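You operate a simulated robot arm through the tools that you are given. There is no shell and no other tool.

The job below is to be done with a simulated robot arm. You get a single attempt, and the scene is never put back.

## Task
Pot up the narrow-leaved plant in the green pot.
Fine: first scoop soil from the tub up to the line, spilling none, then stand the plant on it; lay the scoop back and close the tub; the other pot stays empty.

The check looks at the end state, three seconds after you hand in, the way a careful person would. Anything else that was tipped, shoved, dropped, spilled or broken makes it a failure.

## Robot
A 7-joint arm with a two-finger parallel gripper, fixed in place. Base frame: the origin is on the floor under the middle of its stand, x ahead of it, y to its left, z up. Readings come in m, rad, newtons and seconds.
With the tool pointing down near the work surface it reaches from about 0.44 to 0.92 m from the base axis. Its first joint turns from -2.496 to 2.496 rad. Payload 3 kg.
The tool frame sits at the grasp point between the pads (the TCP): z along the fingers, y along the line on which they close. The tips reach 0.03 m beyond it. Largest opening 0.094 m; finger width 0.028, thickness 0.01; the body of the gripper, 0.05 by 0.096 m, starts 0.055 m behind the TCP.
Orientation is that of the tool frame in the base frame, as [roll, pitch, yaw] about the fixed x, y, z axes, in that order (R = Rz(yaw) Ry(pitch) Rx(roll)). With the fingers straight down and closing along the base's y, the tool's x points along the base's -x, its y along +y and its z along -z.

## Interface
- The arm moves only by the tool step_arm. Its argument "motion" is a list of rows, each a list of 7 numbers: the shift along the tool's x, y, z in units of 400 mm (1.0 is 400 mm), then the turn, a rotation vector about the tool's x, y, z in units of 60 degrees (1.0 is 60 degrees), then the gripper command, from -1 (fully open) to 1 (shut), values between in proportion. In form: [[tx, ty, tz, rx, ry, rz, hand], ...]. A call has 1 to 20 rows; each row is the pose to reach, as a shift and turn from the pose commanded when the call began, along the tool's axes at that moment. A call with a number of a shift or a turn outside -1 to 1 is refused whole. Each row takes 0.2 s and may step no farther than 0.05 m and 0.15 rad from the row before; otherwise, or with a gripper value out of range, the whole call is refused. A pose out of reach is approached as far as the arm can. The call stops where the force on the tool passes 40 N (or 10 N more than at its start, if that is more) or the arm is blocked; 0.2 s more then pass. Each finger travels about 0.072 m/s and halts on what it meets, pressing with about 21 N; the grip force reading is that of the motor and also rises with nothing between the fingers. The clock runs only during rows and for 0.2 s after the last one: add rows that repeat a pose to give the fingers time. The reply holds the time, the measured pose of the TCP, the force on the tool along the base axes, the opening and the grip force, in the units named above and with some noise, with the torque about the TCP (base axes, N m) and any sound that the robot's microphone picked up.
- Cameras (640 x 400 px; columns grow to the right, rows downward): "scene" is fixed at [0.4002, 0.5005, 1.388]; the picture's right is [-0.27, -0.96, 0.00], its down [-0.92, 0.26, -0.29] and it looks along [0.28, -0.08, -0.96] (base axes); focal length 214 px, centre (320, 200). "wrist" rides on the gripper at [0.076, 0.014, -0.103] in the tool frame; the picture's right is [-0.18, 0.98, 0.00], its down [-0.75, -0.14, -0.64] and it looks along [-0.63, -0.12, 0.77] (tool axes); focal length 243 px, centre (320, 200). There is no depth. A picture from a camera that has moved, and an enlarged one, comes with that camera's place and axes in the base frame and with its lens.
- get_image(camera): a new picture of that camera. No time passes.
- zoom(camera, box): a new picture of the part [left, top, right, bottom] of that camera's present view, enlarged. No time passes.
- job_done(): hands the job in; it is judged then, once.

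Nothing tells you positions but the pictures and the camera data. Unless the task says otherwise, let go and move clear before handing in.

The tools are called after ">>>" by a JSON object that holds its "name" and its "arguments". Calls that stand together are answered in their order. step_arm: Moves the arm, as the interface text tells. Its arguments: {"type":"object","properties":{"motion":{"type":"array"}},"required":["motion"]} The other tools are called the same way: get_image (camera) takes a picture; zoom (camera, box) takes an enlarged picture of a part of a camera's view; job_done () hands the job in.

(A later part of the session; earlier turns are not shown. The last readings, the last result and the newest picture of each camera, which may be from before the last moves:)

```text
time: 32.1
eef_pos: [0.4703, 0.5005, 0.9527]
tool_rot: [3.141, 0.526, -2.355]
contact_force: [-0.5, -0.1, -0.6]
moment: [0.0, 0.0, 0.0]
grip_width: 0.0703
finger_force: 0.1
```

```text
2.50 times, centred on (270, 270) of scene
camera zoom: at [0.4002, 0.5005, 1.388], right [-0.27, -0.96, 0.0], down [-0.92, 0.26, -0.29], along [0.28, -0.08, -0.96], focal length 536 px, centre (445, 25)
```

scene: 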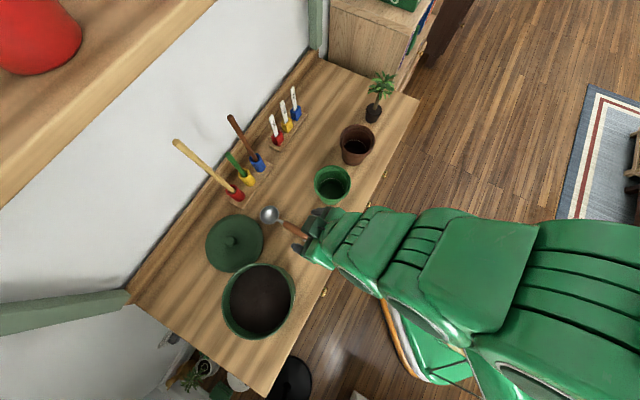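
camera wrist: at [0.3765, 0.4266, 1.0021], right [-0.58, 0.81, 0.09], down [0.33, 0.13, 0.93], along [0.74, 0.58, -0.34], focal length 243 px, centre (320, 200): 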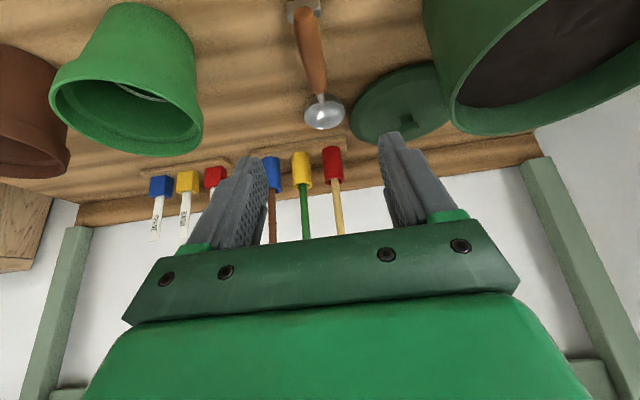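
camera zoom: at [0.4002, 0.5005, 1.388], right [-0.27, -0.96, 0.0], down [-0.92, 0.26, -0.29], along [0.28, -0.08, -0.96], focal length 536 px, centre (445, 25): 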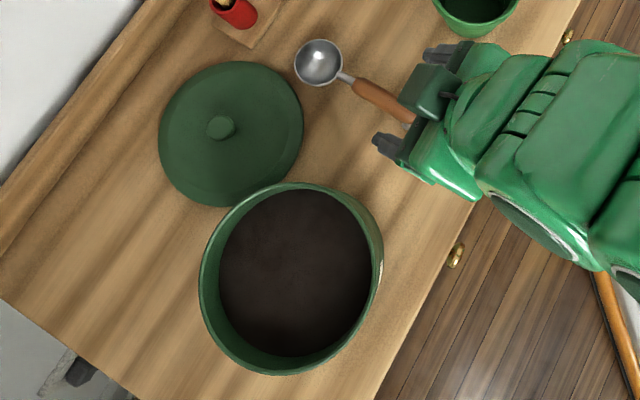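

The handle centre is at about (r 0.745, t 0.02, z 0.78), and its tail sits on a small metal cradle. I'll advance along the fingers' direction and close on the handle.

>>> {"name": "step_arm", "arguments": {"motion": [[0.045, -0.0035, 0.05, 0, 0, 0, -0.5], [0.0897, -0.0035, 0.12, 0, 0, 0, -0.5], [0.0897, -0.0035, 0.2, 0, 0, 0, -0.5], [0.0897, -0.0035, 0.28, 0, 0, 0, -0.5], [0.0897, -0.0035, 0.34, 0, 0, 0, -0.5], [0.0897, -0.0035, 0.37, 0, 0, 0, -0.5], [0.0897, -0.0035, 0.385, 0, 0, 0, -0.5], [0.0897, -0.0035, 0.3977, 0, 0, 0, -0.5], [0.0897, -0.0035, 0.3977, 0, 0, 0, -0.5]]}}

>>> {"name": "get_image", "arguments": {"camera": "wrist"}}

>>> {"name": "zoom", "arguments": {"camera": "scene", "box": [230, 180, 350, 260]}}

```text
time: 34.1
eef_pos: [0.5042, 0.5338, 0.7956]
tool_rot: [3.141, 0.525, -2.356]
contact_force: [0.0, -0.2, 0.1]
moment: [-0.01, -0.01, 0.01]
grip_width: 0.0706
finger_force: 0.1
```

```text
taken
camera wrist: at [0.412, 0.4597, 0.846], right [-0.58, 0.81, 0.09], down [0.33, 0.13, 0.93], along [0.74, 0.57, -0.35], focal length 243 px, centre (320, 200)
```

wrist: 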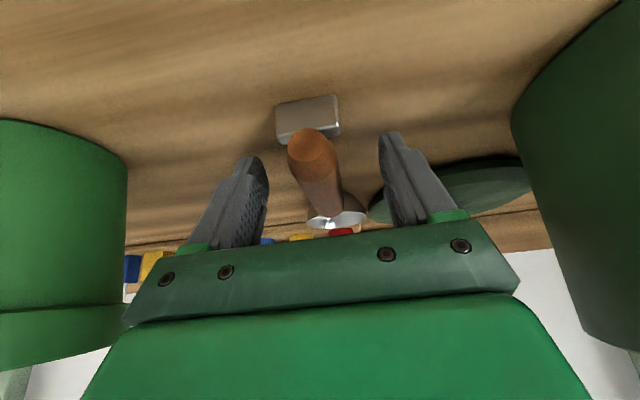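

```text
5.00 times, centred on (290, 220) of scene
camera zoom: at [0.4002, 0.5005, 1.388], right [-0.27, -0.96, 0.0], down [-0.92, 0.26, -0.29], along [0.28, -0.08, -0.96], focal length 1072 px, centre (470, 100)
```

zoom: 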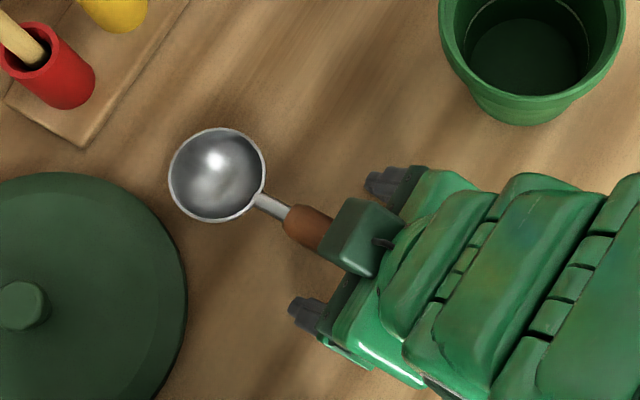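

The handle is centred between the fingers. I'll close on it.

>>> {"name": "step_arm", "arguments": {"motion": [[0, 0, 0, 0, 0, 0, 0], [0, 0, 0, 0, 0, 0, 0.5], [0, 0, 0, 0, 0, 0, 1], [0, 0, 0, 0, 0, 0, 1], [0, 0, 0, 0, 0, 0, 1], [0, 0, 0, 0, 0, 0, 1]]}}

>>> {"name": "get_image", "arguments": {"camera": "wrist"}}

```text
time: 35.5
eef_pos: [0.5043, 0.5326, 0.7955]
tool_rot: [3.14, 0.526, -2.355]
contact_force: [-1.1, -0.2, 0.7]
moment: [0.12, -0.06, 0.04]
grip_width: 0.0251
finger_force: 20.3
```

```text
taken
camera wrist: at [0.4119, 0.4596, 0.8459], right [-0.58, 0.81, 0.09], down [0.33, 0.13, 0.93], along [0.74, 0.57, -0.35], focal length 243 px, centre (320, 200)
```

wrist: 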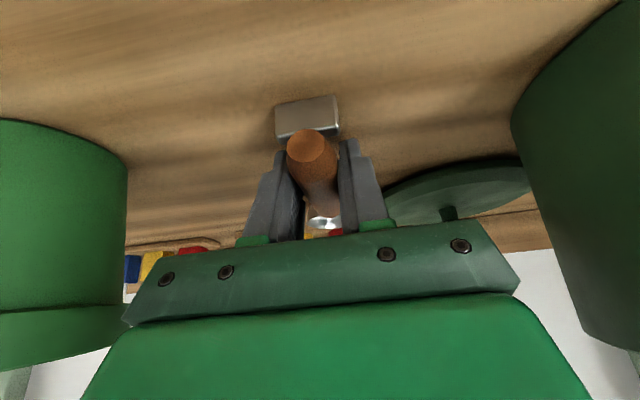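

The handle is gripped at 0.025 m width. I'll lift it straight up a little and check what comes with it.

>>> {"name": "step_arm", "arguments": {"motion": [[-0.0125, 0, -0.02165, 0, 0, 0, 1], [-0.0375, 0, -0.065, 0, 0, 0, 1], [-0.075, 0, -0.13, 0, 0, 0, 1], [-0.125, 0, -0.2165, 0, 0, 0, 1], [-0.175, 0, -0.303, 0, 0, 0, 1], [-0.175, 0, -0.303, 0, 0, 0, 1]]}}

>>> {"name": "get_image", "arguments": {"camera": "wrist"}}

>>> {"name": "zoom", "arguments": {"camera": "scene", "box": [200, 160, 360, 280]}}

```text
time: 36.9
eef_pos: [0.5037, 0.5334, 0.9362]
tool_rot: [3.141, 0.524, -2.358]
contact_force: [-0.1, -1.3, -0.9]
moment: [-0.03, 0.03, -0.01]
grip_width: 0.0249
finger_force: 21.2
```

```text
taken
camera wrist: at [0.4109, 0.4597, 0.9875], right [-0.58, 0.81, 0.09], down [0.33, 0.13, 0.93], along [0.74, 0.57, -0.35], focal length 243 px, centre (320, 200)
```

wrist: 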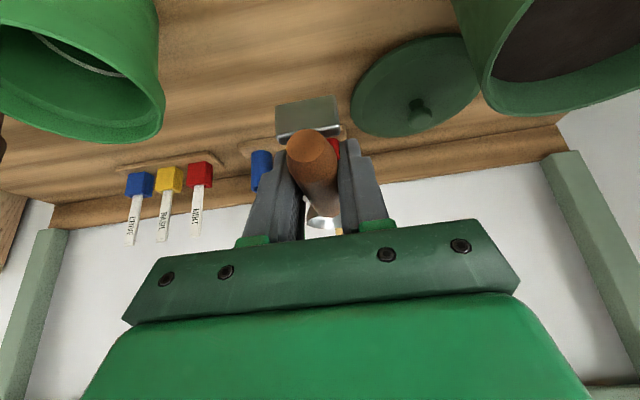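

```text
3.33 times, centred on (280, 220) of scene
camera zoom: at [0.4002, 0.5005, 1.388], right [-0.27, -0.96, 0.0], down [-0.92, 0.26, -0.29], along [0.28, -0.08, -0.96], focal length 715 px, centre (453, 133)
```

zoom: 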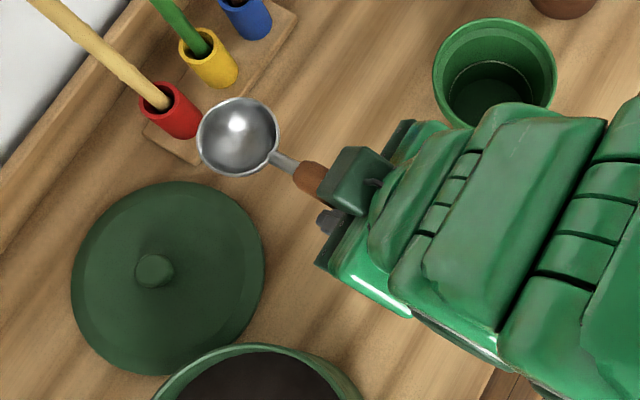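

The metal foot is part of the scoop and comes up with it. I'll carry the level empty scoop over the tub.

>>> {"name": "step_arm", "arguments": {"motion": [[0.06, 0.02, -0.08, 0, 0, 0, 1], [0.12, 0.1, -0.15, 0, 0, 0, 1], [0.1335, 0.2, -0.16, 0, 0, 0, 1], [0.1335, 0.3, -0.16, 0, 0, 0, 1], [0.1335, 0.4, -0.16, 0, 0, 0, 1], [0.1335, 0.45, -0.16, 0, 0, 0, 1], [0.1335, 0.45, -0.16, 0, 0, 0, 1]]}}

>>> {"name": "get_image", "arguments": {"camera": "wrist"}}

>>> {"name": "get_image", "arguments": {"camera": "scene"}}

```text
time: 38.5
eef_pos: [0.3191, 0.6057, 0.9647]
tool_rot: [-3.141, 0.526, -2.357]
contact_force: [0.5, 0.0, -1.2]
moment: [-0.02, 0.03, 0.0]
grip_width: 0.025
finger_force: 21.3
```

```text
taken
camera wrist: at [0.2265, 0.5315, 1.0156], right [-0.58, 0.81, 0.09], down [0.33, 0.13, 0.93], along [0.74, 0.57, -0.35], focal length 243 px, centre (320, 200)
```

wrist: 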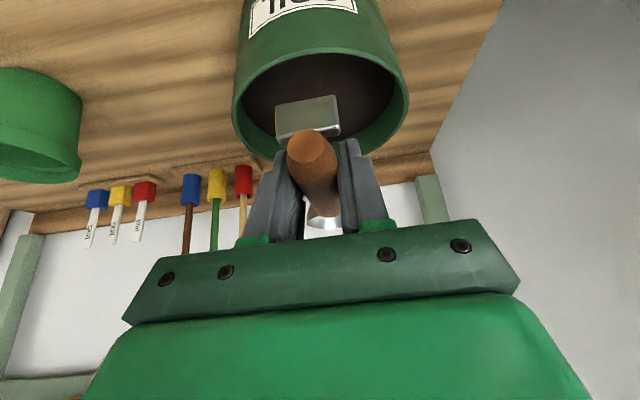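

```text
taken
```

scene: 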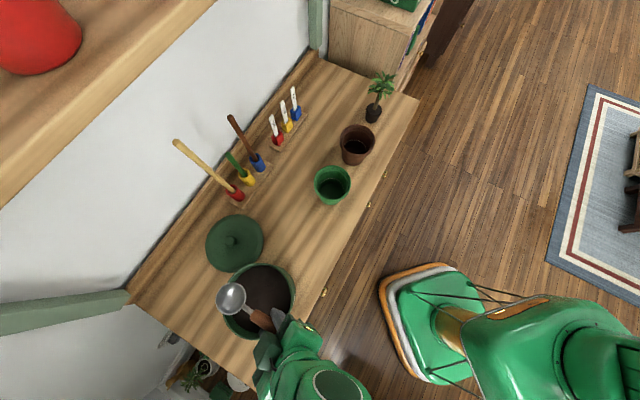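

Kinematics agree with the picture: the cup sits at about r 0.751, t 0.203. I'll pitch it down 60° above the soil.

>>> {"name": "step_arm", "arguments": {"motion": [[0, 0, 0, 0, 0.125, 0, 1], [0, 0, 0, 0, 0.25, 0, 1], [0, 0, 0, 0, 0.375, 0, 1], [0, 0, 0, 0, 0.5, 0, 1], [0, 0, 0, 0, 0.625, 0, 1], [0, 0, 0, 0, 0.75, 0, 1], [0, 0, 0, 0, 0.875, 0, 1], [0, 0, 0, 0, 1.0, 0, 1], [0, 0, 0, 0, 1.0, 0, 1]]}}

>>> {"name": "get_image", "arguments": {"camera": "wrist"}}

>>> {"name": "get_image", "arguments": {"camera": "scene"}}

```text
time: 40.5
eef_pos: [0.3221, 0.6044, 0.9648]
tool_rot: [3.14, -0.526, -2.357]
contact_force: [-1.3, 0.4, -0.3]
moment: [0.01, 0.03, 0.01]
grip_width: 0.0248
finger_force: 20.9
```

```text
taken
camera wrist: at [0.3014, 0.6036, 1.0914], right [-0.58, 0.81, -0.09], down [0.79, 0.59, 0.18], along [0.2, 0.03, -0.98], focal length 243 px, centre (320, 200)
```

wrist: 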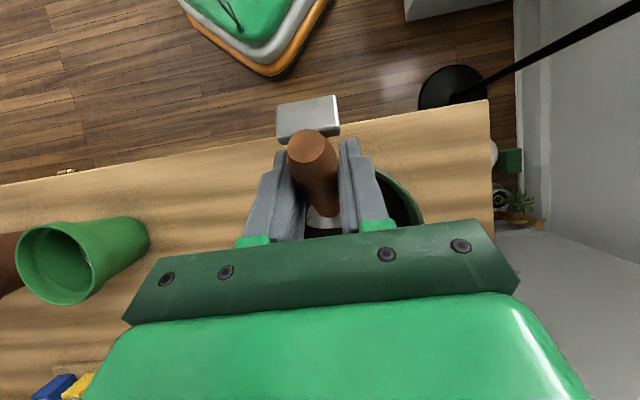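

```text
taken
```

scene: 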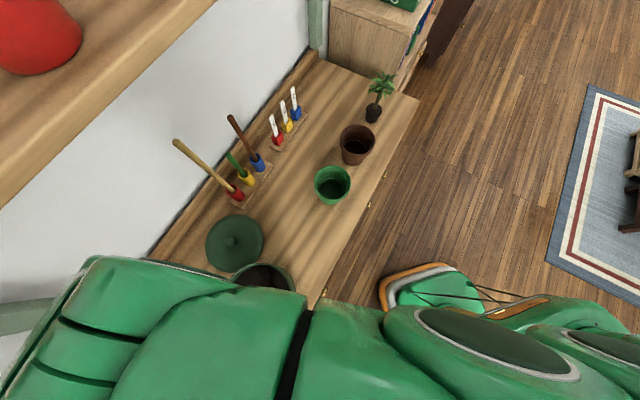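

The cup mouth is over the soil. I'll dip, sweep outward through the soil, and roll the scoop back to level while rising.

>>> {"name": "step_arm", "arguments": {"motion": [[-0.0398, 0, 0.0579, 0, 0, 0, 1], [-0.071, 0, 0.112, 0, 0, 0, 1], [-0.1097, 0, 0.1041, 0, 0, 0, 1], [-0.133, 0, 0.1094, 0, -0.125, 0, 1], [-0.1452, 0, 0.1105, 0, -0.25, 0, 1], [-0.1337, 0, 0.1055, 0, -0.375, 0, 1], [-0.112, 0, 0.0956, 0, -0.5, 0, 1], [-0.0779, 0, 0.078, 0, -0.625, 0, 1], [-0.0445, 0, 0.0592, 0, -0.75, 0, 1], [-0.0151, 0, 0.0392, 0, -0.875, 0, 1], [0.0016, 0, 0.0278, 0, -1.0, 0, 1], [0.0016, 0, 0.0278, 0, -1.0, 0, 1]]}}

>>> {"name": "get_image", "arguments": {"camera": "wrist"}}

>>> {"name": "zoom", "arguments": {"camera": "scene", "box": [190, 240, 340, 350]}}

```text
time: 43.1
eef_pos: [0.3176, 0.6005, 0.9547]
tool_rot: [-3.141, 0.527, -2.355]
contact_force: [0.4, -0.5, -0.5]
moment: [-0.05, 0.01, 0.0]
grip_width: 0.0251
finger_force: 20.6
```

```text
taken
camera wrist: at [0.2247, 0.5269, 1.0048], right [-0.58, 0.81, 0.09], down [0.33, 0.13, 0.93], along [0.74, 0.57, -0.35], focal length 243 px, centre (320, 200)
```

wrist: 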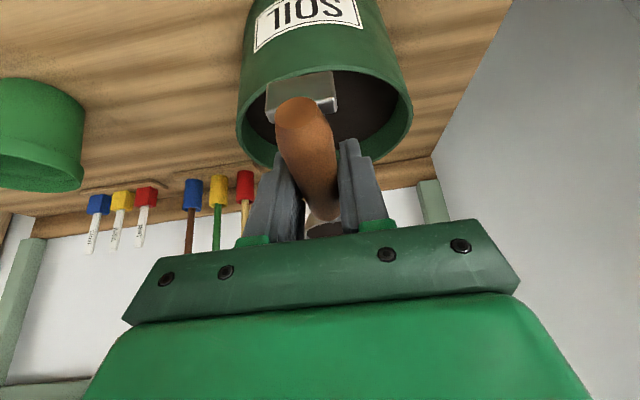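

```text
3.64 times, centred on (265, 295) of scene
camera zoom: at [0.4002, 0.5005, 1.388], right [-0.27, -0.96, 0.0], down [-0.92, 0.26, -0.29], along [0.28, -0.08, -0.96], focal length 780 px, centre (520, -146)
```

zoom: 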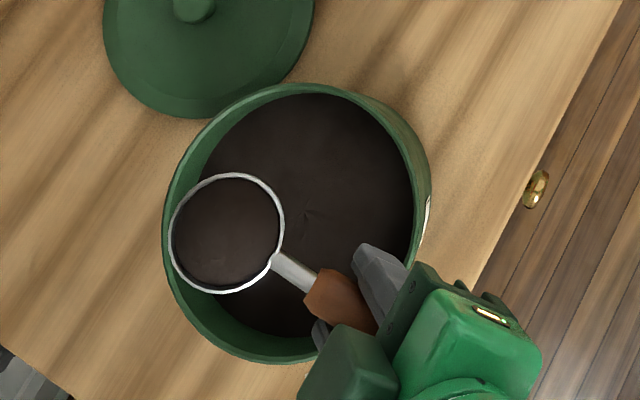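

The scoop is full and level to the rim with soil, but the handle appears to have slid and turned a little in the grip. I'll look closer before moving.

>>> {"name": "zoom", "arguments": {"camera": "wrist", "box": [220, 50, 420, 240]}}

>>> {"name": "zoom", "arguments": {"camera": "scene", "box": [215, 275, 285, 325]}}

```text
2.11 times, centred on (320, 145) of wrist
camera zoom: at [0.2247, 0.5269, 1.0048], right [-0.58, 0.81, 0.09], down [0.33, 0.13, 0.93], along [0.74, 0.57, -0.35], focal length 511 px, centre (320, 316)
```

zoom: 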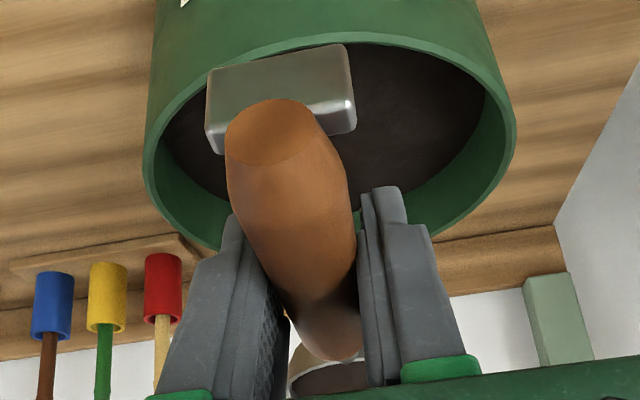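

```text
8.00 times, centred on (250, 300) of scene
camera zoom: at [0.4002, 0.5005, 1.388], right [-0.27, -0.96, 0.0], down [-0.92, 0.26, -0.29], along [0.28, -0.08, -0.96], focal length 1716 px, centre (880, -600)
```

zoom: 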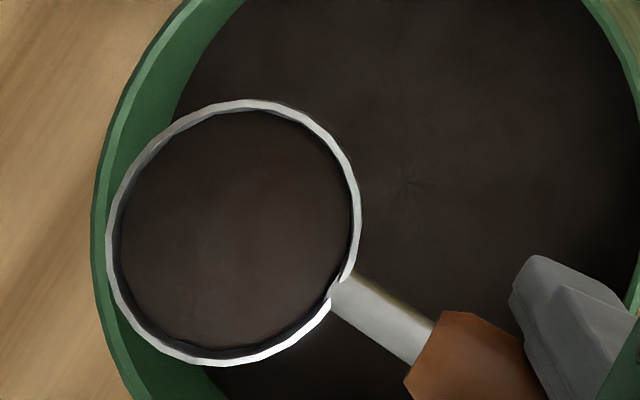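

>>> {"name": "zoom", "arguments": {"camera": "scene", "box": [300, 150, 370, 215]}}

>>> {"name": "zoom", "arguments": {"camera": "wrist", "box": [0, 60, 120, 200]}}

```text
6.15 times, centred on (335, 182) of scene
camera zoom: at [0.4002, 0.5005, 1.388], right [-0.27, -0.96, 0.0], down [-0.92, 0.26, -0.29], along [0.28, -0.08, -0.96], focal length 1320 px, centre (228, 308)
```

zoom: 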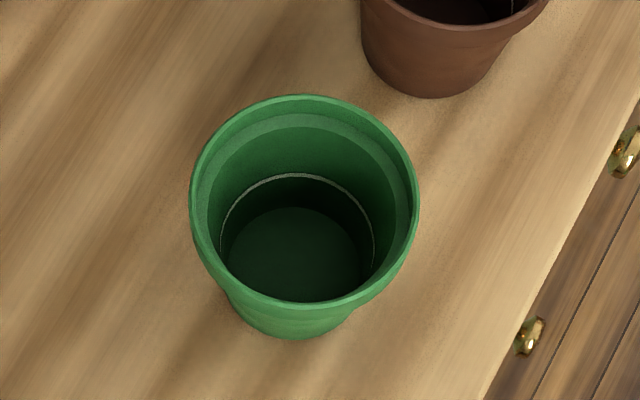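

```text
2.86 times, centred on (60, 130) of wrist
camera zoom: at [0.2247, 0.5269, 1.0048], right [-0.58, 0.81, 0.09], down [0.33, 0.13, 0.93], along [0.74, 0.57, -0.35], focal length 693 px, centre (1063, 400)
```

zoom: 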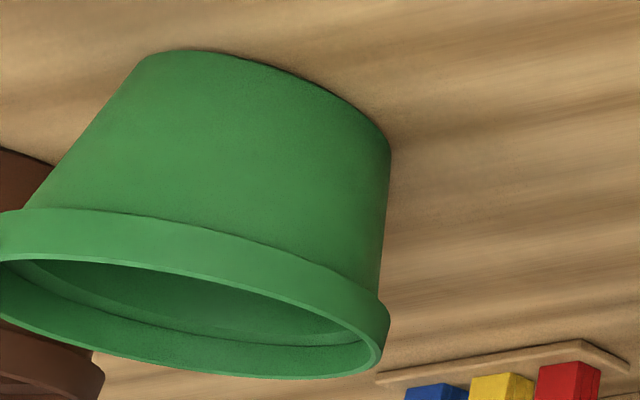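

The pot rim centre is about (r 0.710, t −0.127), inner radius about 4.3 cm, with the white line at z of about 0.80. I'll carry the loaded scoop slowly and level over to the green pot.

>>> {"name": "step_arm", "arguments": {"motion": [[0.0, -0.02, 0, 0, 0, 0, 1], [0.004, -0.07, -0.002, 0, 0, 0, 1], [0.008, -0.14, -0.005, 0, 0, 0, 1], [0.014, -0.215, -0.008, 0, 0, 0, 1], [0.02, -0.29, -0.011, 0, 0, 0, 1], [0.024, -0.365, -0.014, 0, 0, 0, 1], [0.028, -0.44, -0.016, 0, 0, 0, 1], [0.032, -0.515, -0.018, 0, 0, 0, 1], [0.036, -0.59, -0.02, 0, 0, 0, 1], [0.04, -0.665, -0.022, 0, 0, 0, 1], [0.044, -0.735, -0.025, 0, 0, 0, 1], [0.0476, -0.79, -0.0275, 0, 0, 0, 1], [0.0476, -0.8175, -0.0275, 0, 0, 0, 1], [0.0476, -0.8175, -0.0275, 0, 0, 0, 1]]}}

>>> {"name": "get_image", "arguments": {"camera": "wrist"}}

>>> {"name": "zoom", "arguments": {"camera": "scene", "box": [260, 130, 420, 230]}}

>>> {"name": "get_image", "arguments": {"camera": "scene"}}

```text
time: 46.1
eef_pos: [0.5352, 0.3536, 0.955]
tool_rot: [3.14, 0.525, -2.354]
contact_force: [0.4, 0.0, -0.6]
moment: [-0.08, 0.03, 0.0]
grip_width: 0.025
finger_force: 20.7
```

```text
taken
camera wrist: at [0.4411, 0.2799, 1.005], right [-0.58, 0.81, 0.09], down [0.33, 0.13, 0.93], along [0.74, 0.57, -0.35], focal length 243 px, centre (320, 200)
```

wrist: 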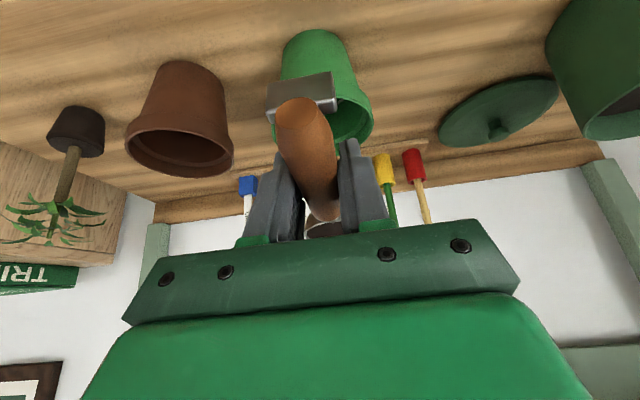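

```text
4.00 times, centred on (340, 180) of scene
camera zoom: at [0.4002, 0.5005, 1.388], right [-0.27, -0.96, 0.0], down [-0.92, 0.26, -0.29], along [0.28, -0.08, -0.96], focal length 858 px, centre (240, 280)
```

zoom: 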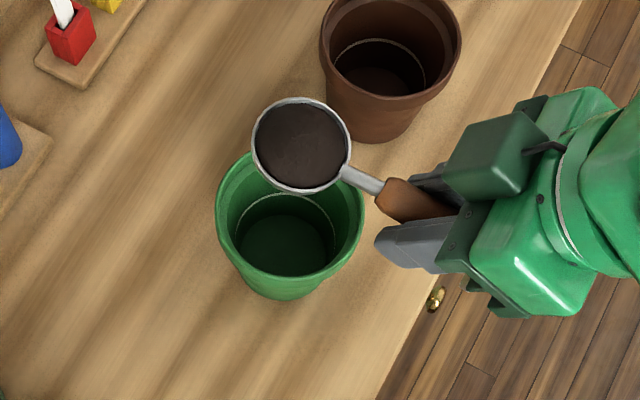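

```text
taken
```

scene: 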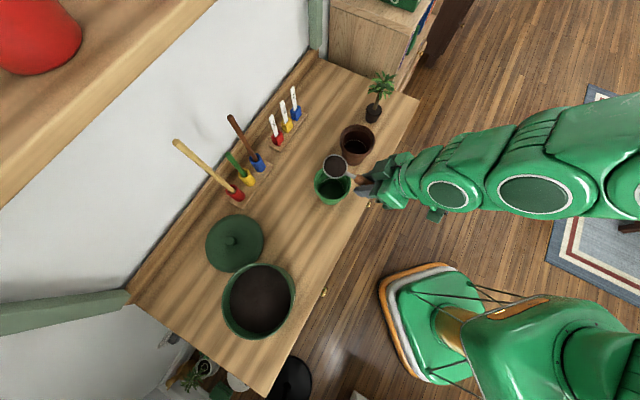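

The loaded scoop is centred over the pot with nothing spilled. I'll lower it so the cup nests into the mouth of the pot and then pitch it forward to pour. I'll stop at moderate lean because of the tall sticks behind.

>>> {"name": "step_arm", "arguments": {"motion": [[0.0365, 0, 0.0482, 0, 0, 0, 1], [0.0721, 0, 0.0998, 0, 0, 0, 1], [0.093, 0, 0.1311, 0, 0, 0, 1], [0.0853, 0, 0.1138, 0, 0.125, 0, 1], [0.0758, 0, 0.0948, 0, 0.25, 0, 1], [0.0594, 0, 0.0809, 0, 0.375, 0, 1], [0.0407, 0, 0.0695, 0, 0.5, 0, 1], [0.0202, 0, 0.0611, 0, 0.625, 0, 1], [-0.0017, 0, 0.0556, 0, 0.75, 0, 1], [-0.0248, 0, 0.0536, 0, 0.875, 0, 1], [-0.0486, 0, 0.0549, 0, 1.0, 0, 1], [-0.0486, 0, 0.0549, 0, 1.0, 0, 1]]}}

>>> {"name": "get_image", "arguments": {"camera": "wrist"}}

>>> {"name": "get_image", "arguments": {"camera": "scene"}}

>>> {"name": "zoom", "arguments": {"camera": "scene", "box": [280, 130, 400, 215]}}

```text
time: 48.7
eef_pos: [0.5543, 0.3738, 0.9453]
tool_rot: [3.141, -0.523, -2.355]
contact_force: [0.2, 0.7, -0.8]
moment: [0.0, 0.01, -0.01]
grip_width: 0.0249
finger_force: 20.9
```

```text
taken
camera wrist: at [0.5334, 0.3725, 1.0728], right [-0.58, 0.81, -0.09], down [0.79, 0.59, 0.18], along [0.2, 0.03, -0.98], focal length 243 px, centre (320, 200)
```

wrist: 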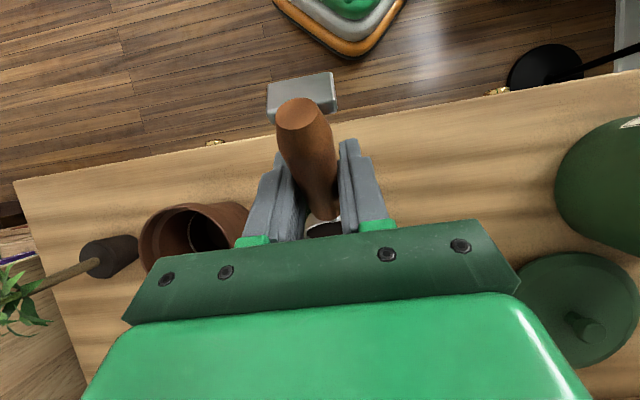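

```text
taken
```

scene: 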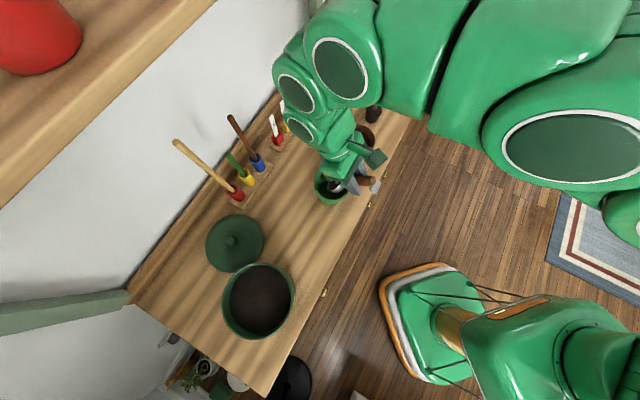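

```text
4.71 times, centred on (340, 172) of scene
camera zoom: at [0.4002, 0.5005, 1.388], right [-0.27, -0.96, 0.0], down [-0.92, 0.26, -0.29], along [0.28, -0.08, -0.96], focal length 1009 px, centre (226, 329)
```

zoom: 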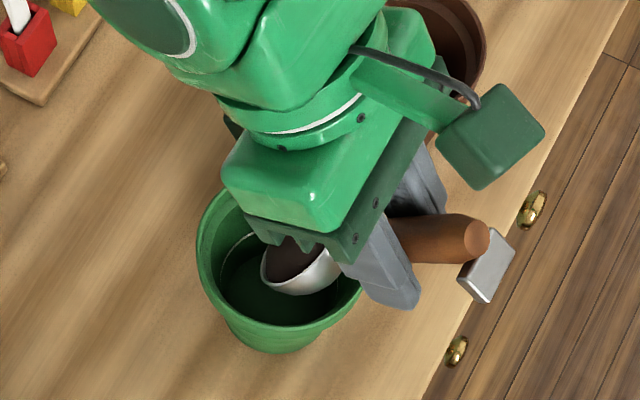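

>>> {"name": "zoom", "arguments": {"camera": "scene", "box": [305, 155, 370, 205]}}

>>> {"name": "zoom", "arguments": {"camera": "wrist", "box": [260, 60, 400, 240]}}

```text
8.00 times, centred on (338, 180) of scene
camera zoom: at [0.4002, 0.5005, 1.388], right [-0.27, -0.96, 0.0], down [-0.92, 0.26, -0.29], along [0.28, -0.08, -0.96], focal length 1716 px, centre (180, 360)
```

zoom: 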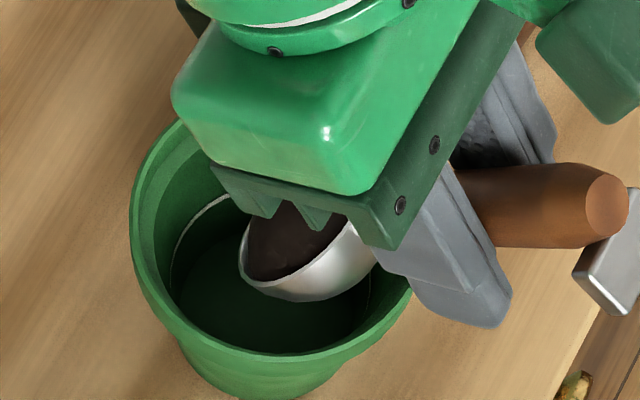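

```text
2.22 times, centred on (330, 150) of wrist
camera zoom: at [0.5334, 0.3725, 1.0728], right [-0.58, 0.81, -0.09], down [0.79, 0.59, 0.18], along [0.2, 0.03, -0.98], focal length 539 px, centre (298, 311)
```

zoom: 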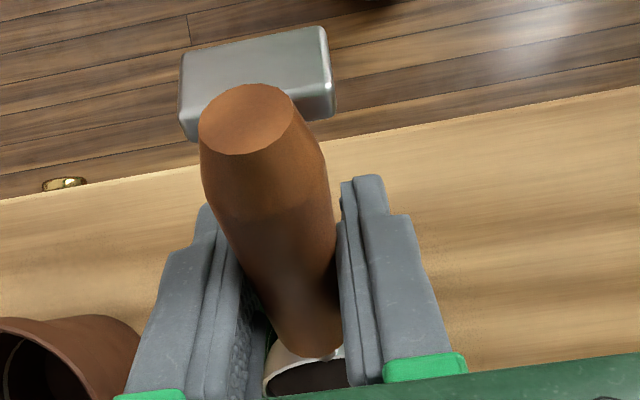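

The soil is still held at about 52° of pitch, and the arm is clear of the sticks in view. I'll pitch further.

>>> {"name": "step_arm", "arguments": {"motion": [[-0.0199, 0, -0.0216, 0, 0.125, 0, 1], [-0.0417, 0, -0.0428, 0, 0.25, 0, 1], [-0.0417, 0, -0.0428, 0, 0.25, 0, 1], [-0.0417, 0, -0.0428, 0, 0.25, 0, 1]]}}

>>> {"name": "zoom", "arguments": {"camera": "scene", "box": [305, 155, 370, 205]}}

>>> {"name": "get_image", "arguments": {"camera": "scene"}}

```text
time: 49.7
eef_pos: [0.5426, 0.3647, 0.9242]
tool_rot: [-3.141, -0.685, -2.356]
contact_force: [0.8, -0.2, -1.1]
moment: [0.02, -0.04, 0.0]
grip_width: 0.0249
finger_force: 21.1
out of reach, approached as far as the arm can: row 1, 2, 3, 4
```

```text
8.00 times, centred on (338, 180) of scene
camera zoom: at [0.4002, 0.5005, 1.388], right [-0.27, -0.96, 0.0], down [-0.92, 0.26, -0.29], along [0.28, -0.08, -0.96], focal length 1716 px, centre (180, 360)
```

zoom: 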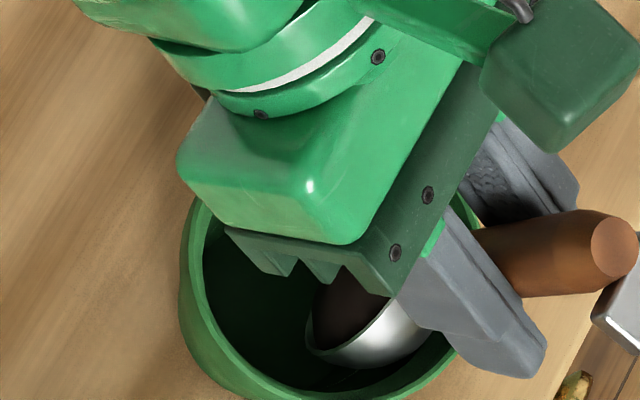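

```text
taken
```

scene: 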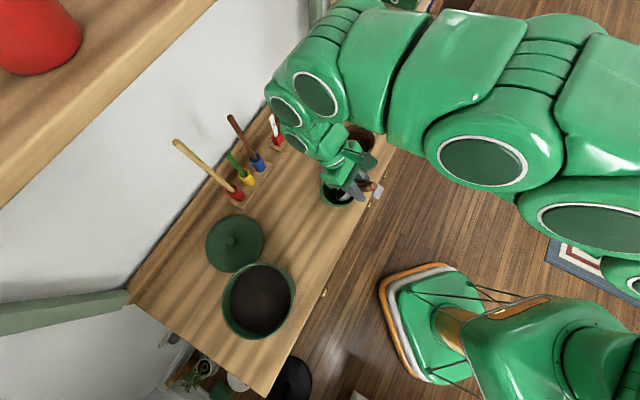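

The arm hit its reach limit and dragged the cup against the pot wall, which may have nudged the pot. I'll inspect carefully before moving.

>>> {"name": "zoom", "arguments": {"camera": "scene", "box": [295, 150, 395, 230]}}

>>> {"name": "get_image", "arguments": {"camera": "wrist"}}

```text
5.00 times, centred on (345, 190) of scene
camera zoom: at [0.4002, 0.5005, 1.388], right [-0.27, -0.96, 0.0], down [-0.92, 0.26, -0.29], along [0.28, -0.08, -0.96], focal length 1072 px, centre (195, 250)
```

zoom: 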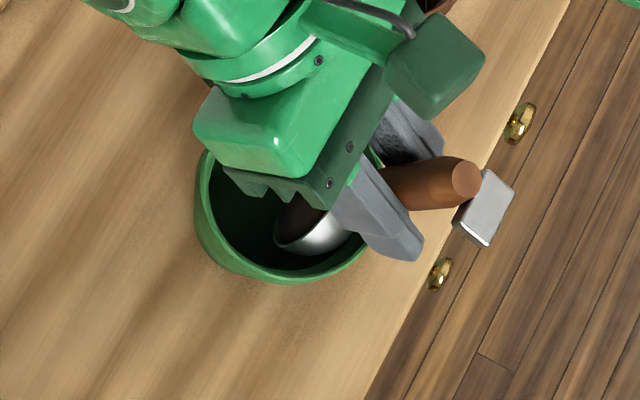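

```text
taken
camera wrist: at [0.5371, 0.3788, 1.0526], right [-0.59, 0.8, -0.12], down [0.8, 0.6, 0.02], along [0.09, -0.08, -0.99], focal length 243 px, centre (320, 200)
```

wrist: 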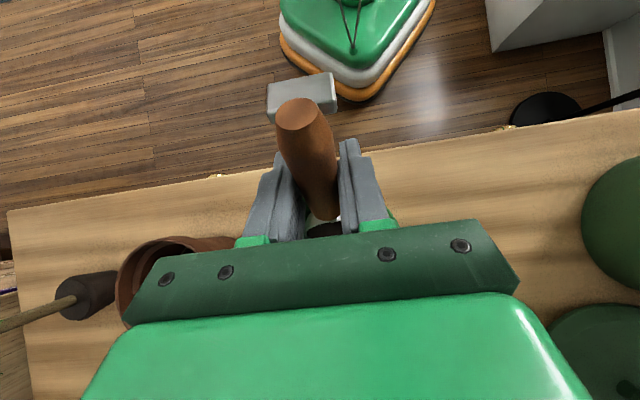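

The pot is being held slightly tilted by the cup. I'll reverse gently along the same path so it settles back upright.

>>> {"name": "step_arm", "arguments": {"motion": [[0.0013, 0, -0.016, 0, -0.0385, 0, 1], [0.0025, 0, -0.032, 0, -0.077, 0, 1], [0.0038, 0, -0.048, 0, -0.1155, 0, 1], [0.005, 0, -0.0641, 0, -0.154, 0, 1], [0.005, 0, -0.0641, 0, -0.154, 0, 1], [0.005, 0, -0.0641, 0, -0.154, 0, 1]]}}

>>> {"name": "zoom", "arguments": {"camera": "scene", "box": [295, 150, 395, 230]}}

>>> {"name": "zoom", "arguments": {"camera": "scene", "box": [305, 155, 370, 205]}}

```text
time: 51.1
eef_pos: [0.5522, 0.3762, 0.9448]
tool_rot: [3.142, -0.524, -2.356]
contact_force: [0.3, 0.6, -0.5]
moment: [-0.03, 0.05, -0.03]
grip_width: 0.0248
finger_force: 21.6
```

```text
5.00 times, centred on (345, 190) of scene
camera zoom: at [0.4002, 0.5005, 1.388], right [-0.27, -0.96, 0.0], down [-0.92, 0.26, -0.29], along [0.28, -0.08, -0.96], focal length 1072 px, centre (195, 250)
```

zoom: 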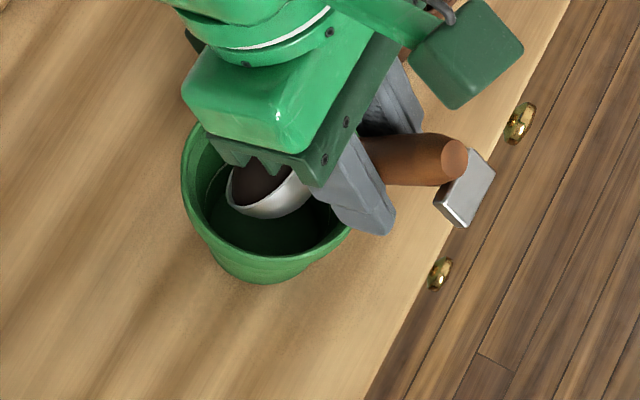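

```text
8.00 times, centred on (338, 180) of scene
camera zoom: at [0.4002, 0.5005, 1.388], right [-0.27, -0.96, 0.0], down [-0.92, 0.26, -0.29], along [0.28, -0.08, -0.96], focal length 1716 px, centre (180, 360)
```

zoom: 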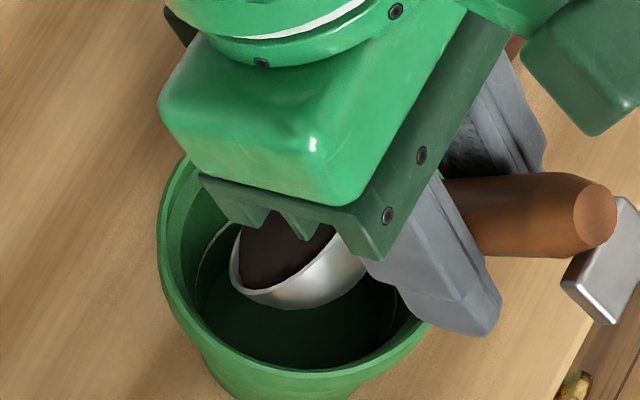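

The pot is back upright, standing roughly 1.2 cm closer to the robot at (r 0.697, t −0.127), and the soil is still in the scoop. Leaning outward is reach-limited, so I'll bring the tool vertical and pour by rolling the scoop about its handle instead.

>>> {"name": "step_arm", "arguments": {"motion": [[0.0155, 0, 0.0216, 0, -0.125, 0, 1], [0.0275, 0, 0.0439, 0, -0.25, 0, 1], [0.0359, 0, 0.0669, 0, -0.375, 0, 1], [0.0388, 0, 0.0888, 0, -0.5, 0, 1], [0.0388, 0, 0.0888, 0, -0.5, 0, 1]]}}

>>> {"name": "zoom", "arguments": {"camera": "scene", "box": [295, 140, 395, 220]}}

>>> {"name": "get_image", "arguments": {"camera": "wrist"}}

```text
time: 52.3
eef_pos: [0.531, 0.3559, 0.9223]
tool_rot: [-3.141, 0.0, -2.355]
contact_force: [-0.3, -0.2, 0.0]
moment: [-0.06, 0.03, 0.0]
grip_width: 0.0249
finger_force: 21.0
```

```text
5.00 times, centred on (345, 180) of scene
camera zoom: at [0.4002, 0.5005, 1.388], right [-0.27, -0.96, 0.0], down [-0.92, 0.26, -0.29], along [0.28, -0.08, -0.96], focal length 1072 px, centre (195, 300)
```

zoom: 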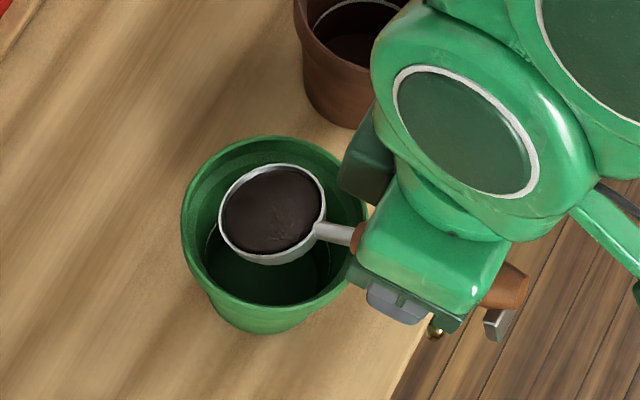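

```text
taken
camera wrist: at [0.4668, 0.3113, 1.0249], right [-0.57, 0.82, 0.0], down [0.63, 0.43, 0.64], along [0.53, 0.36, -0.77], focal length 243 px, centre (320, 200)
```

wrist: 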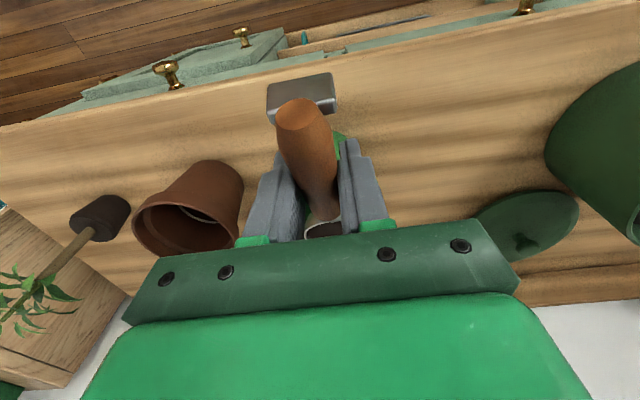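

The scoop is full and centred in the pot mouth with the tool vertical. I'll roll about the handle toward the free side in steps, checking for drift.

>>> {"name": "step_arm", "arguments": {"motion": [[0.001, -0.0006, 0.001, 0.1155, 0, -0.0478, 1], [0.002, -0.0012, 0.002, 0.231, 0, -0.0956, 1], [0.003, -0.0018, 0.003, 0.3465, 0, -0.1434, 1], [0.004, -0.0024, 0.004, 0.462, 0, -0.1912, 1], [0.004, -0.0024, 0.004, 0.462, 0, -0.1912, 1]]}}

>>> {"name": "zoom", "arguments": {"camera": "scene", "box": [295, 140, 395, 220]}}

```text
time: 53.5
eef_pos: [0.5305, 0.3541, 0.9192]
tool_rot: [-2.66, -0.049, -2.163]
contact_force: [-0.1, -0.7, -1.5]
moment: [0.0, 0.04, -0.02]
grip_width: 0.0249
finger_force: 21.4
```

```text
5.00 times, centred on (345, 180) of scene
camera zoom: at [0.4002, 0.5005, 1.388], right [-0.27, -0.96, 0.0], down [-0.92, 0.26, -0.29], along [0.28, -0.08, -0.96], focal length 1072 px, centre (195, 300)
```

zoom: 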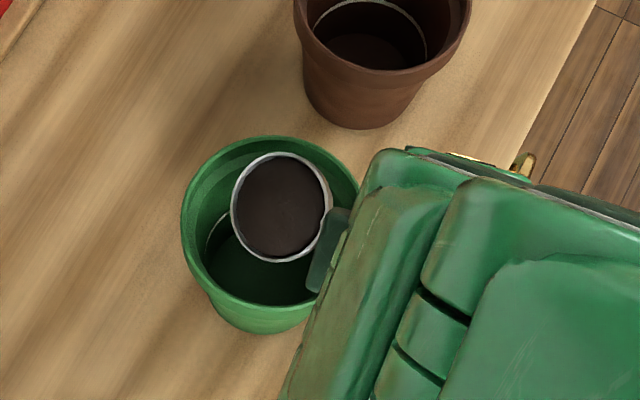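

>>> {"name": "step_arm", "arguments": {"motion": [[0, 0, 0, 0.1155, 0, -0.0478, 1], [0, 0, 0, 0.231, 0, -0.0956, 1], [0, 0, 0, 0.3465, 0, -0.1434, 1], [0, 0, 0, 0.462, 0, -0.1912, 1], [0, 0, 0, 0.462, 0, -0.1912, 1]]}}

>>> {"name": "zoom", "arguments": {"camera": "scene", "box": [295, 140, 395, 220]}}

>>> {"name": "get_image", "arguments": {"camera": "scene"}}

```text
time: 54.7
eef_pos: [0.5296, 0.3523, 0.9218]
tool_rot: [-2.192, -0.178, -2.012]
contact_force: [0.7, 0.0, -1.4]
moment: [-0.05, 0.04, 0.02]
grip_width: 0.025
finger_force: 20.5
```

```text
5.00 times, centred on (345, 180) of scene
camera zoom: at [0.4002, 0.5005, 1.388], right [-0.27, -0.96, 0.0], down [-0.92, 0.26, -0.29], along [0.28, -0.08, -0.96], focal length 1072 px, centre (195, 300)
```

zoom: 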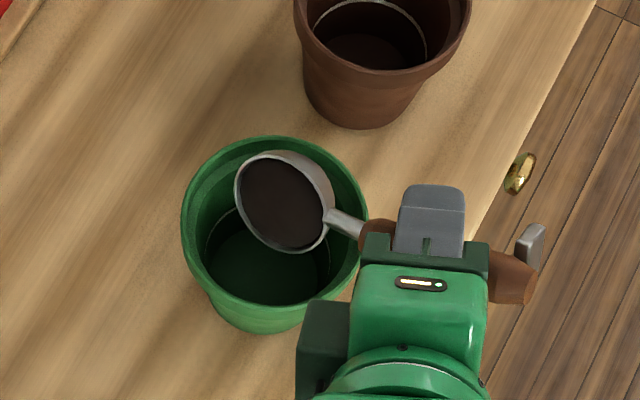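

```text
taken
```

scene: 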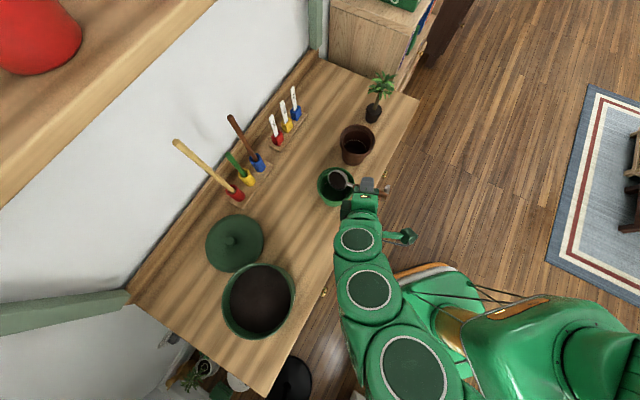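

>>> {"name": "step_arm", "arguments": {"motion": [[0, 0, 0, 0.1155, 0, -0.0478, 1], [0, 0, 0, 0.231, 0, -0.0956, 1], [0, 0, 0, 0.231, 0, -0.0956, 1], [0, 0, 0, 0.231, 0, -0.0956, 1]]}}

>>> {"name": "zoom", "arguments": {"camera": "scene", "box": [295, 140, 395, 220]}}

```text
time: 55.7
eef_pos: [0.5296, 0.3534, 0.9206]
tool_rot: [-1.963, -0.266, -1.963]
contact_force: [0.2, -0.6, -0.4]
moment: [-0.01, 0.0, 0.05]
grip_width: 0.025
finger_force: 20.6
```

```text
5.00 times, centred on (345, 180) of scene
camera zoom: at [0.4002, 0.5005, 1.388], right [-0.27, -0.96, 0.0], down [-0.92, 0.26, -0.29], along [0.28, -0.08, -0.96], focal length 1072 px, centre (195, 300)
```

zoom: 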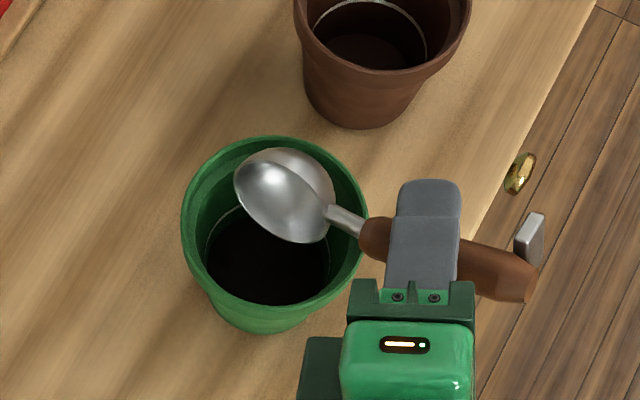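

It poured cleanly between 62° and 75° of tilt, and the soil went into the pot. I'll check the level.

>>> {"name": "zoom", "arguments": {"camera": "scene", "box": [315, 160, 360, 210]}}

>>> {"name": "zoom", "arguments": {"camera": "scene", "box": [200, 170, 360, 350]}}

```text
8.00 times, centred on (338, 185) of scene
camera zoom: at [0.4002, 0.5005, 1.388], right [-0.27, -0.96, 0.0], down [-0.92, 0.26, -0.29], along [0.28, -0.08, -0.96], focal length 1716 px, centre (180, 320)
```

zoom: 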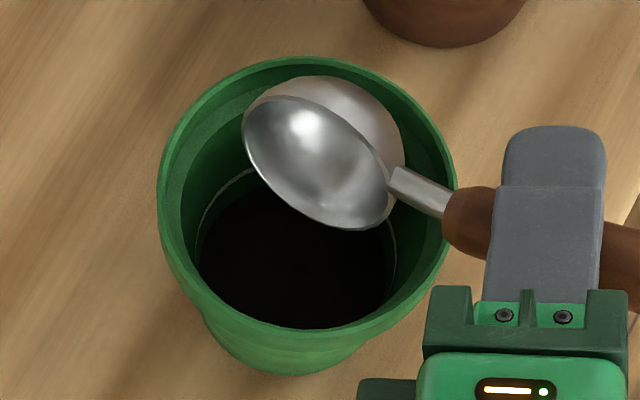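

```text
2.22 times, centred on (280, 260) of scene
camera zoom: at [0.4002, 0.5005, 1.388], right [-0.27, -0.96, 0.0], down [-0.92, 0.26, -0.29], along [0.28, -0.08, -0.96], focal length 477 px, centre (409, 67)
```

zoom: 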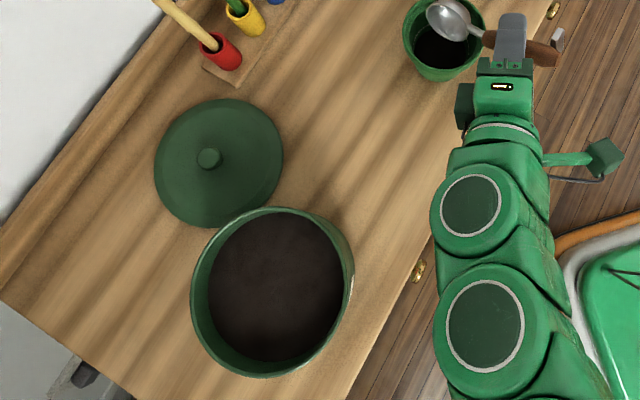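

About half the rise to the line came from one scoop. I'll roll back upright in place and then lift to get a clear look into the pot.

>>> {"name": "step_arm", "arguments": {"motion": [[0, 0, 0, -0.1155, 0, 0.0478, 1], [0, 0, 0, -0.231, 0, 0.0956, 1], [0, 0, 0, -0.3465, 0, 0.1434, 1], [0, 0, 0, -0.462, 0, 0.1912, 1], [0, 0, 0, -0.5775, 0, 0.239, 1], [0, 0, 0, -0.693, 0, 0.2868, 1], [0, 0, 0, -0.8085, 0, 0.3346, 1], [0, 0, 0, -0.924, 0, 0.3824, 1]]}}

>>> {"name": "step_arm", "arguments": {"motion": [[0, 0, 0, -0.1155, 0, 0.0478, 1], [0, 0, 0, -0.231, 0, 0.0956, 1], [0, 0, 0, -0.231, 0, 0.0956, 1]]}}

```text
time: 57.5
eef_pos: [0.5296, 0.3513, 0.9204]
tool_rot: [-2.901, -0.012, -2.256]
contact_force: [-0.3, 0.2, -1.3]
moment: [-0.02, 0.02, -0.03]
grip_width: 0.0248
finger_force: 21.3
```

```text
time: 58.3
eef_pos: [0.5288, 0.3527, 0.92]
tool_rot: [3.141, 0.001, -2.357]
contact_force: [-0.5, 0.9, -1.3]
moment: [0.01, -0.01, -0.02]
grip_width: 0.025
finger_force: 20.9
```

>>> {"name": "step_arm", "arguments": {"motion": [[0, 0, -0.06, 0, 0, 0, 1], [0, 0, -0.16, 0, 0, 0, 1], [0, 0.06, -0.2, 0, 0, 0, 1], [0, 0.17, -0.2, 0, 0, 0, 1], [0, 0.28, -0.2, 0, 0, 0, 1], [0, 0.28, -0.2, 0, 0, 0, 1]]}}

>>> {"name": "get_image", "arguments": {"camera": "wrist"}}

>>> {"name": "zoom", "arguments": {"camera": "scene", "box": [315, 160, 360, 210]}}

```text
time: 59.7
eef_pos: [0.4499, 0.429, 0.9987]
tool_rot: [3.141, -0.002, -2.357]
contact_force: [-0.9, -0.7, -0.9]
moment: [0.0, 0.05, -0.04]
grip_width: 0.025
finger_force: 21.1
```

```text
taken
camera wrist: at [0.3858, 0.3865, 1.1017], right [-0.57, 0.82, 0.0], down [0.63, 0.43, 0.64], along [0.53, 0.36, -0.77], focal length 243 px, centre (320, 200)
```

wrist: 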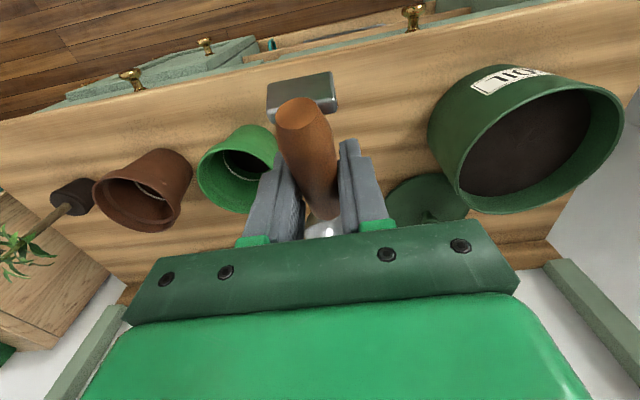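

```text
8.00 times, centred on (338, 185) of scene
camera zoom: at [0.4002, 0.5005, 1.388], right [-0.27, -0.96, 0.0], down [-0.92, 0.26, -0.29], along [0.28, -0.08, -0.96], focal length 1716 px, centre (180, 320)
```

zoom: 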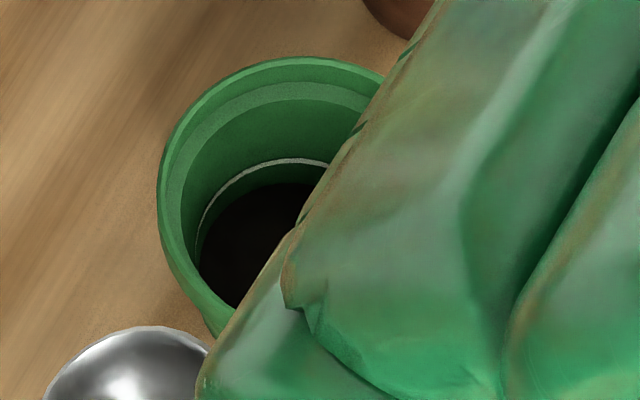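

One scoop raised the soil from about z 0.770 to 0.781, and the line is at about 0.801, so about three scoops should do it. I'm returning to the tub for the second.

>>> {"name": "step_arm", "arguments": {"motion": [[-0.01, 0.1, 0.0, 0, 0, 0, 1], [-0.02, 0.21, 0.01, 0, 0, 0, 1], [-0.03, 0.32, 0.02, 0, 0, 0, 1], [-0.04, 0.43, 0.034, 0, 0, 0, 1], [-0.046, 0.539, 0.034, 0, 0, 0, 1], [-0.046, 0.539, 0.034, 0, 0, 0, 1]]}}

>>> {"name": "get_image", "arguments": {"camera": "wrist"}}

>>> {"name": "zoom", "arguments": {"camera": "scene", "box": [190, 240, 340, 350]}}

```text
time: 61.1
eef_pos: [0.3117, 0.5943, 0.9851]
tool_rot: [3.141, 0.0, -2.354]
contact_force: [0.5, 0.1, -0.9]
moment: [-0.01, 0.01, -0.02]
grip_width: 0.0249
finger_force: 20.4
```

```text
taken
camera wrist: at [0.2476, 0.5508, 1.0891], right [-0.57, 0.82, 0.0], down [0.63, 0.43, 0.64], along [0.53, 0.36, -0.77], focal length 243 px, centre (320, 200)
```

wrist: 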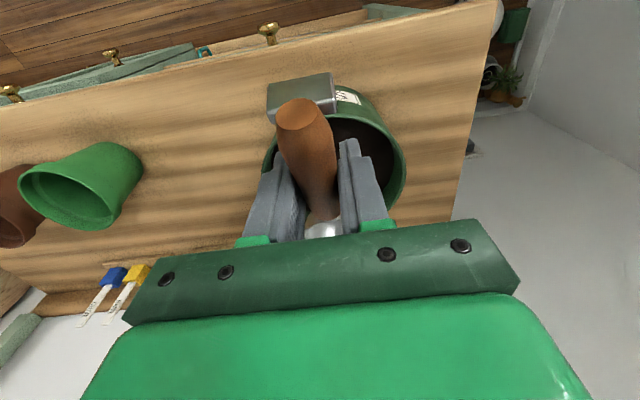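

```text
3.64 times, centred on (265, 295) of scene
camera zoom: at [0.4002, 0.5005, 1.388], right [-0.27, -0.96, 0.0], down [-0.92, 0.26, -0.29], along [0.28, -0.08, -0.96], focal length 780 px, centre (520, -146)
```

zoom: 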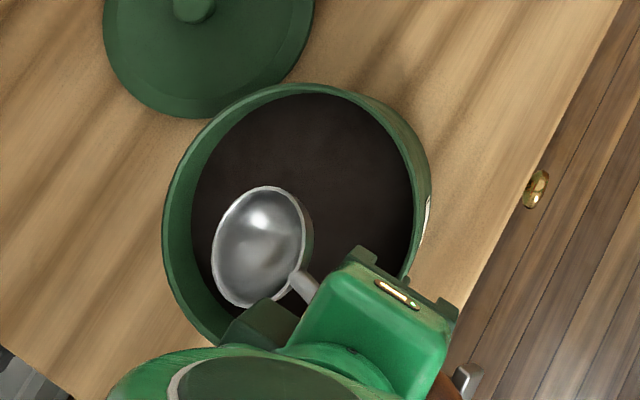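

Tub and geometry are unchanged. I'll dip more shallowly this time and check the force before sweeping.

>>> {"name": "step_arm", "arguments": {"motion": [[-0.0085, 0, 0.0253, 0, 0.125, 0, 1], [-0.0185, 0, 0.0503, 0, 0.25, 0, 1], [-0.026, 0, 0.0803, 0, 0.375, 0, 1], [-0.0343, 0, 0.106, 0, 0.5, 0, 1], [-0.0293, 0, 0.1635, 0, 0.5, 0, 1], [-0.0343, 0, 0.2035, 0, 0.5, 0, 1]]}}

>>> {"name": "get_image", "arguments": {"camera": "wrist"}}

```text
time: 62.5
eef_pos: [0.3203, 0.6044, 0.9078]
tool_rot: [3.141, -0.524, -2.356]
contact_force: [-1.7, -3.6, 34.6]
moment: [-0.03, -0.2, -0.02]
grip_width: 0.025
finger_force: 21.1
```

```text
taken
camera wrist: at [0.2992, 0.6053, 1.0346], right [-0.58, 0.81, -0.09], down [0.79, 0.59, 0.18], along [0.2, 0.03, -0.98], focal length 243 px, centre (320, 200)
```

wrist: 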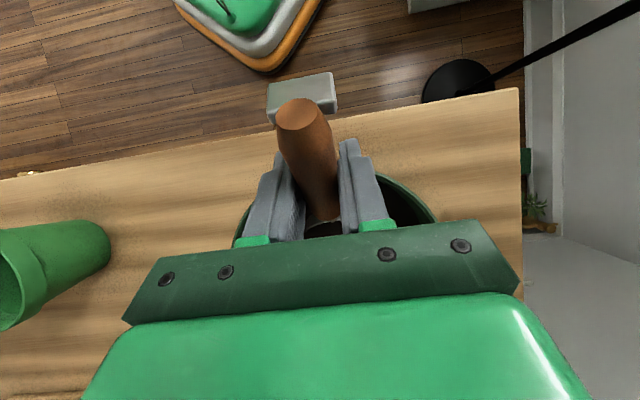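

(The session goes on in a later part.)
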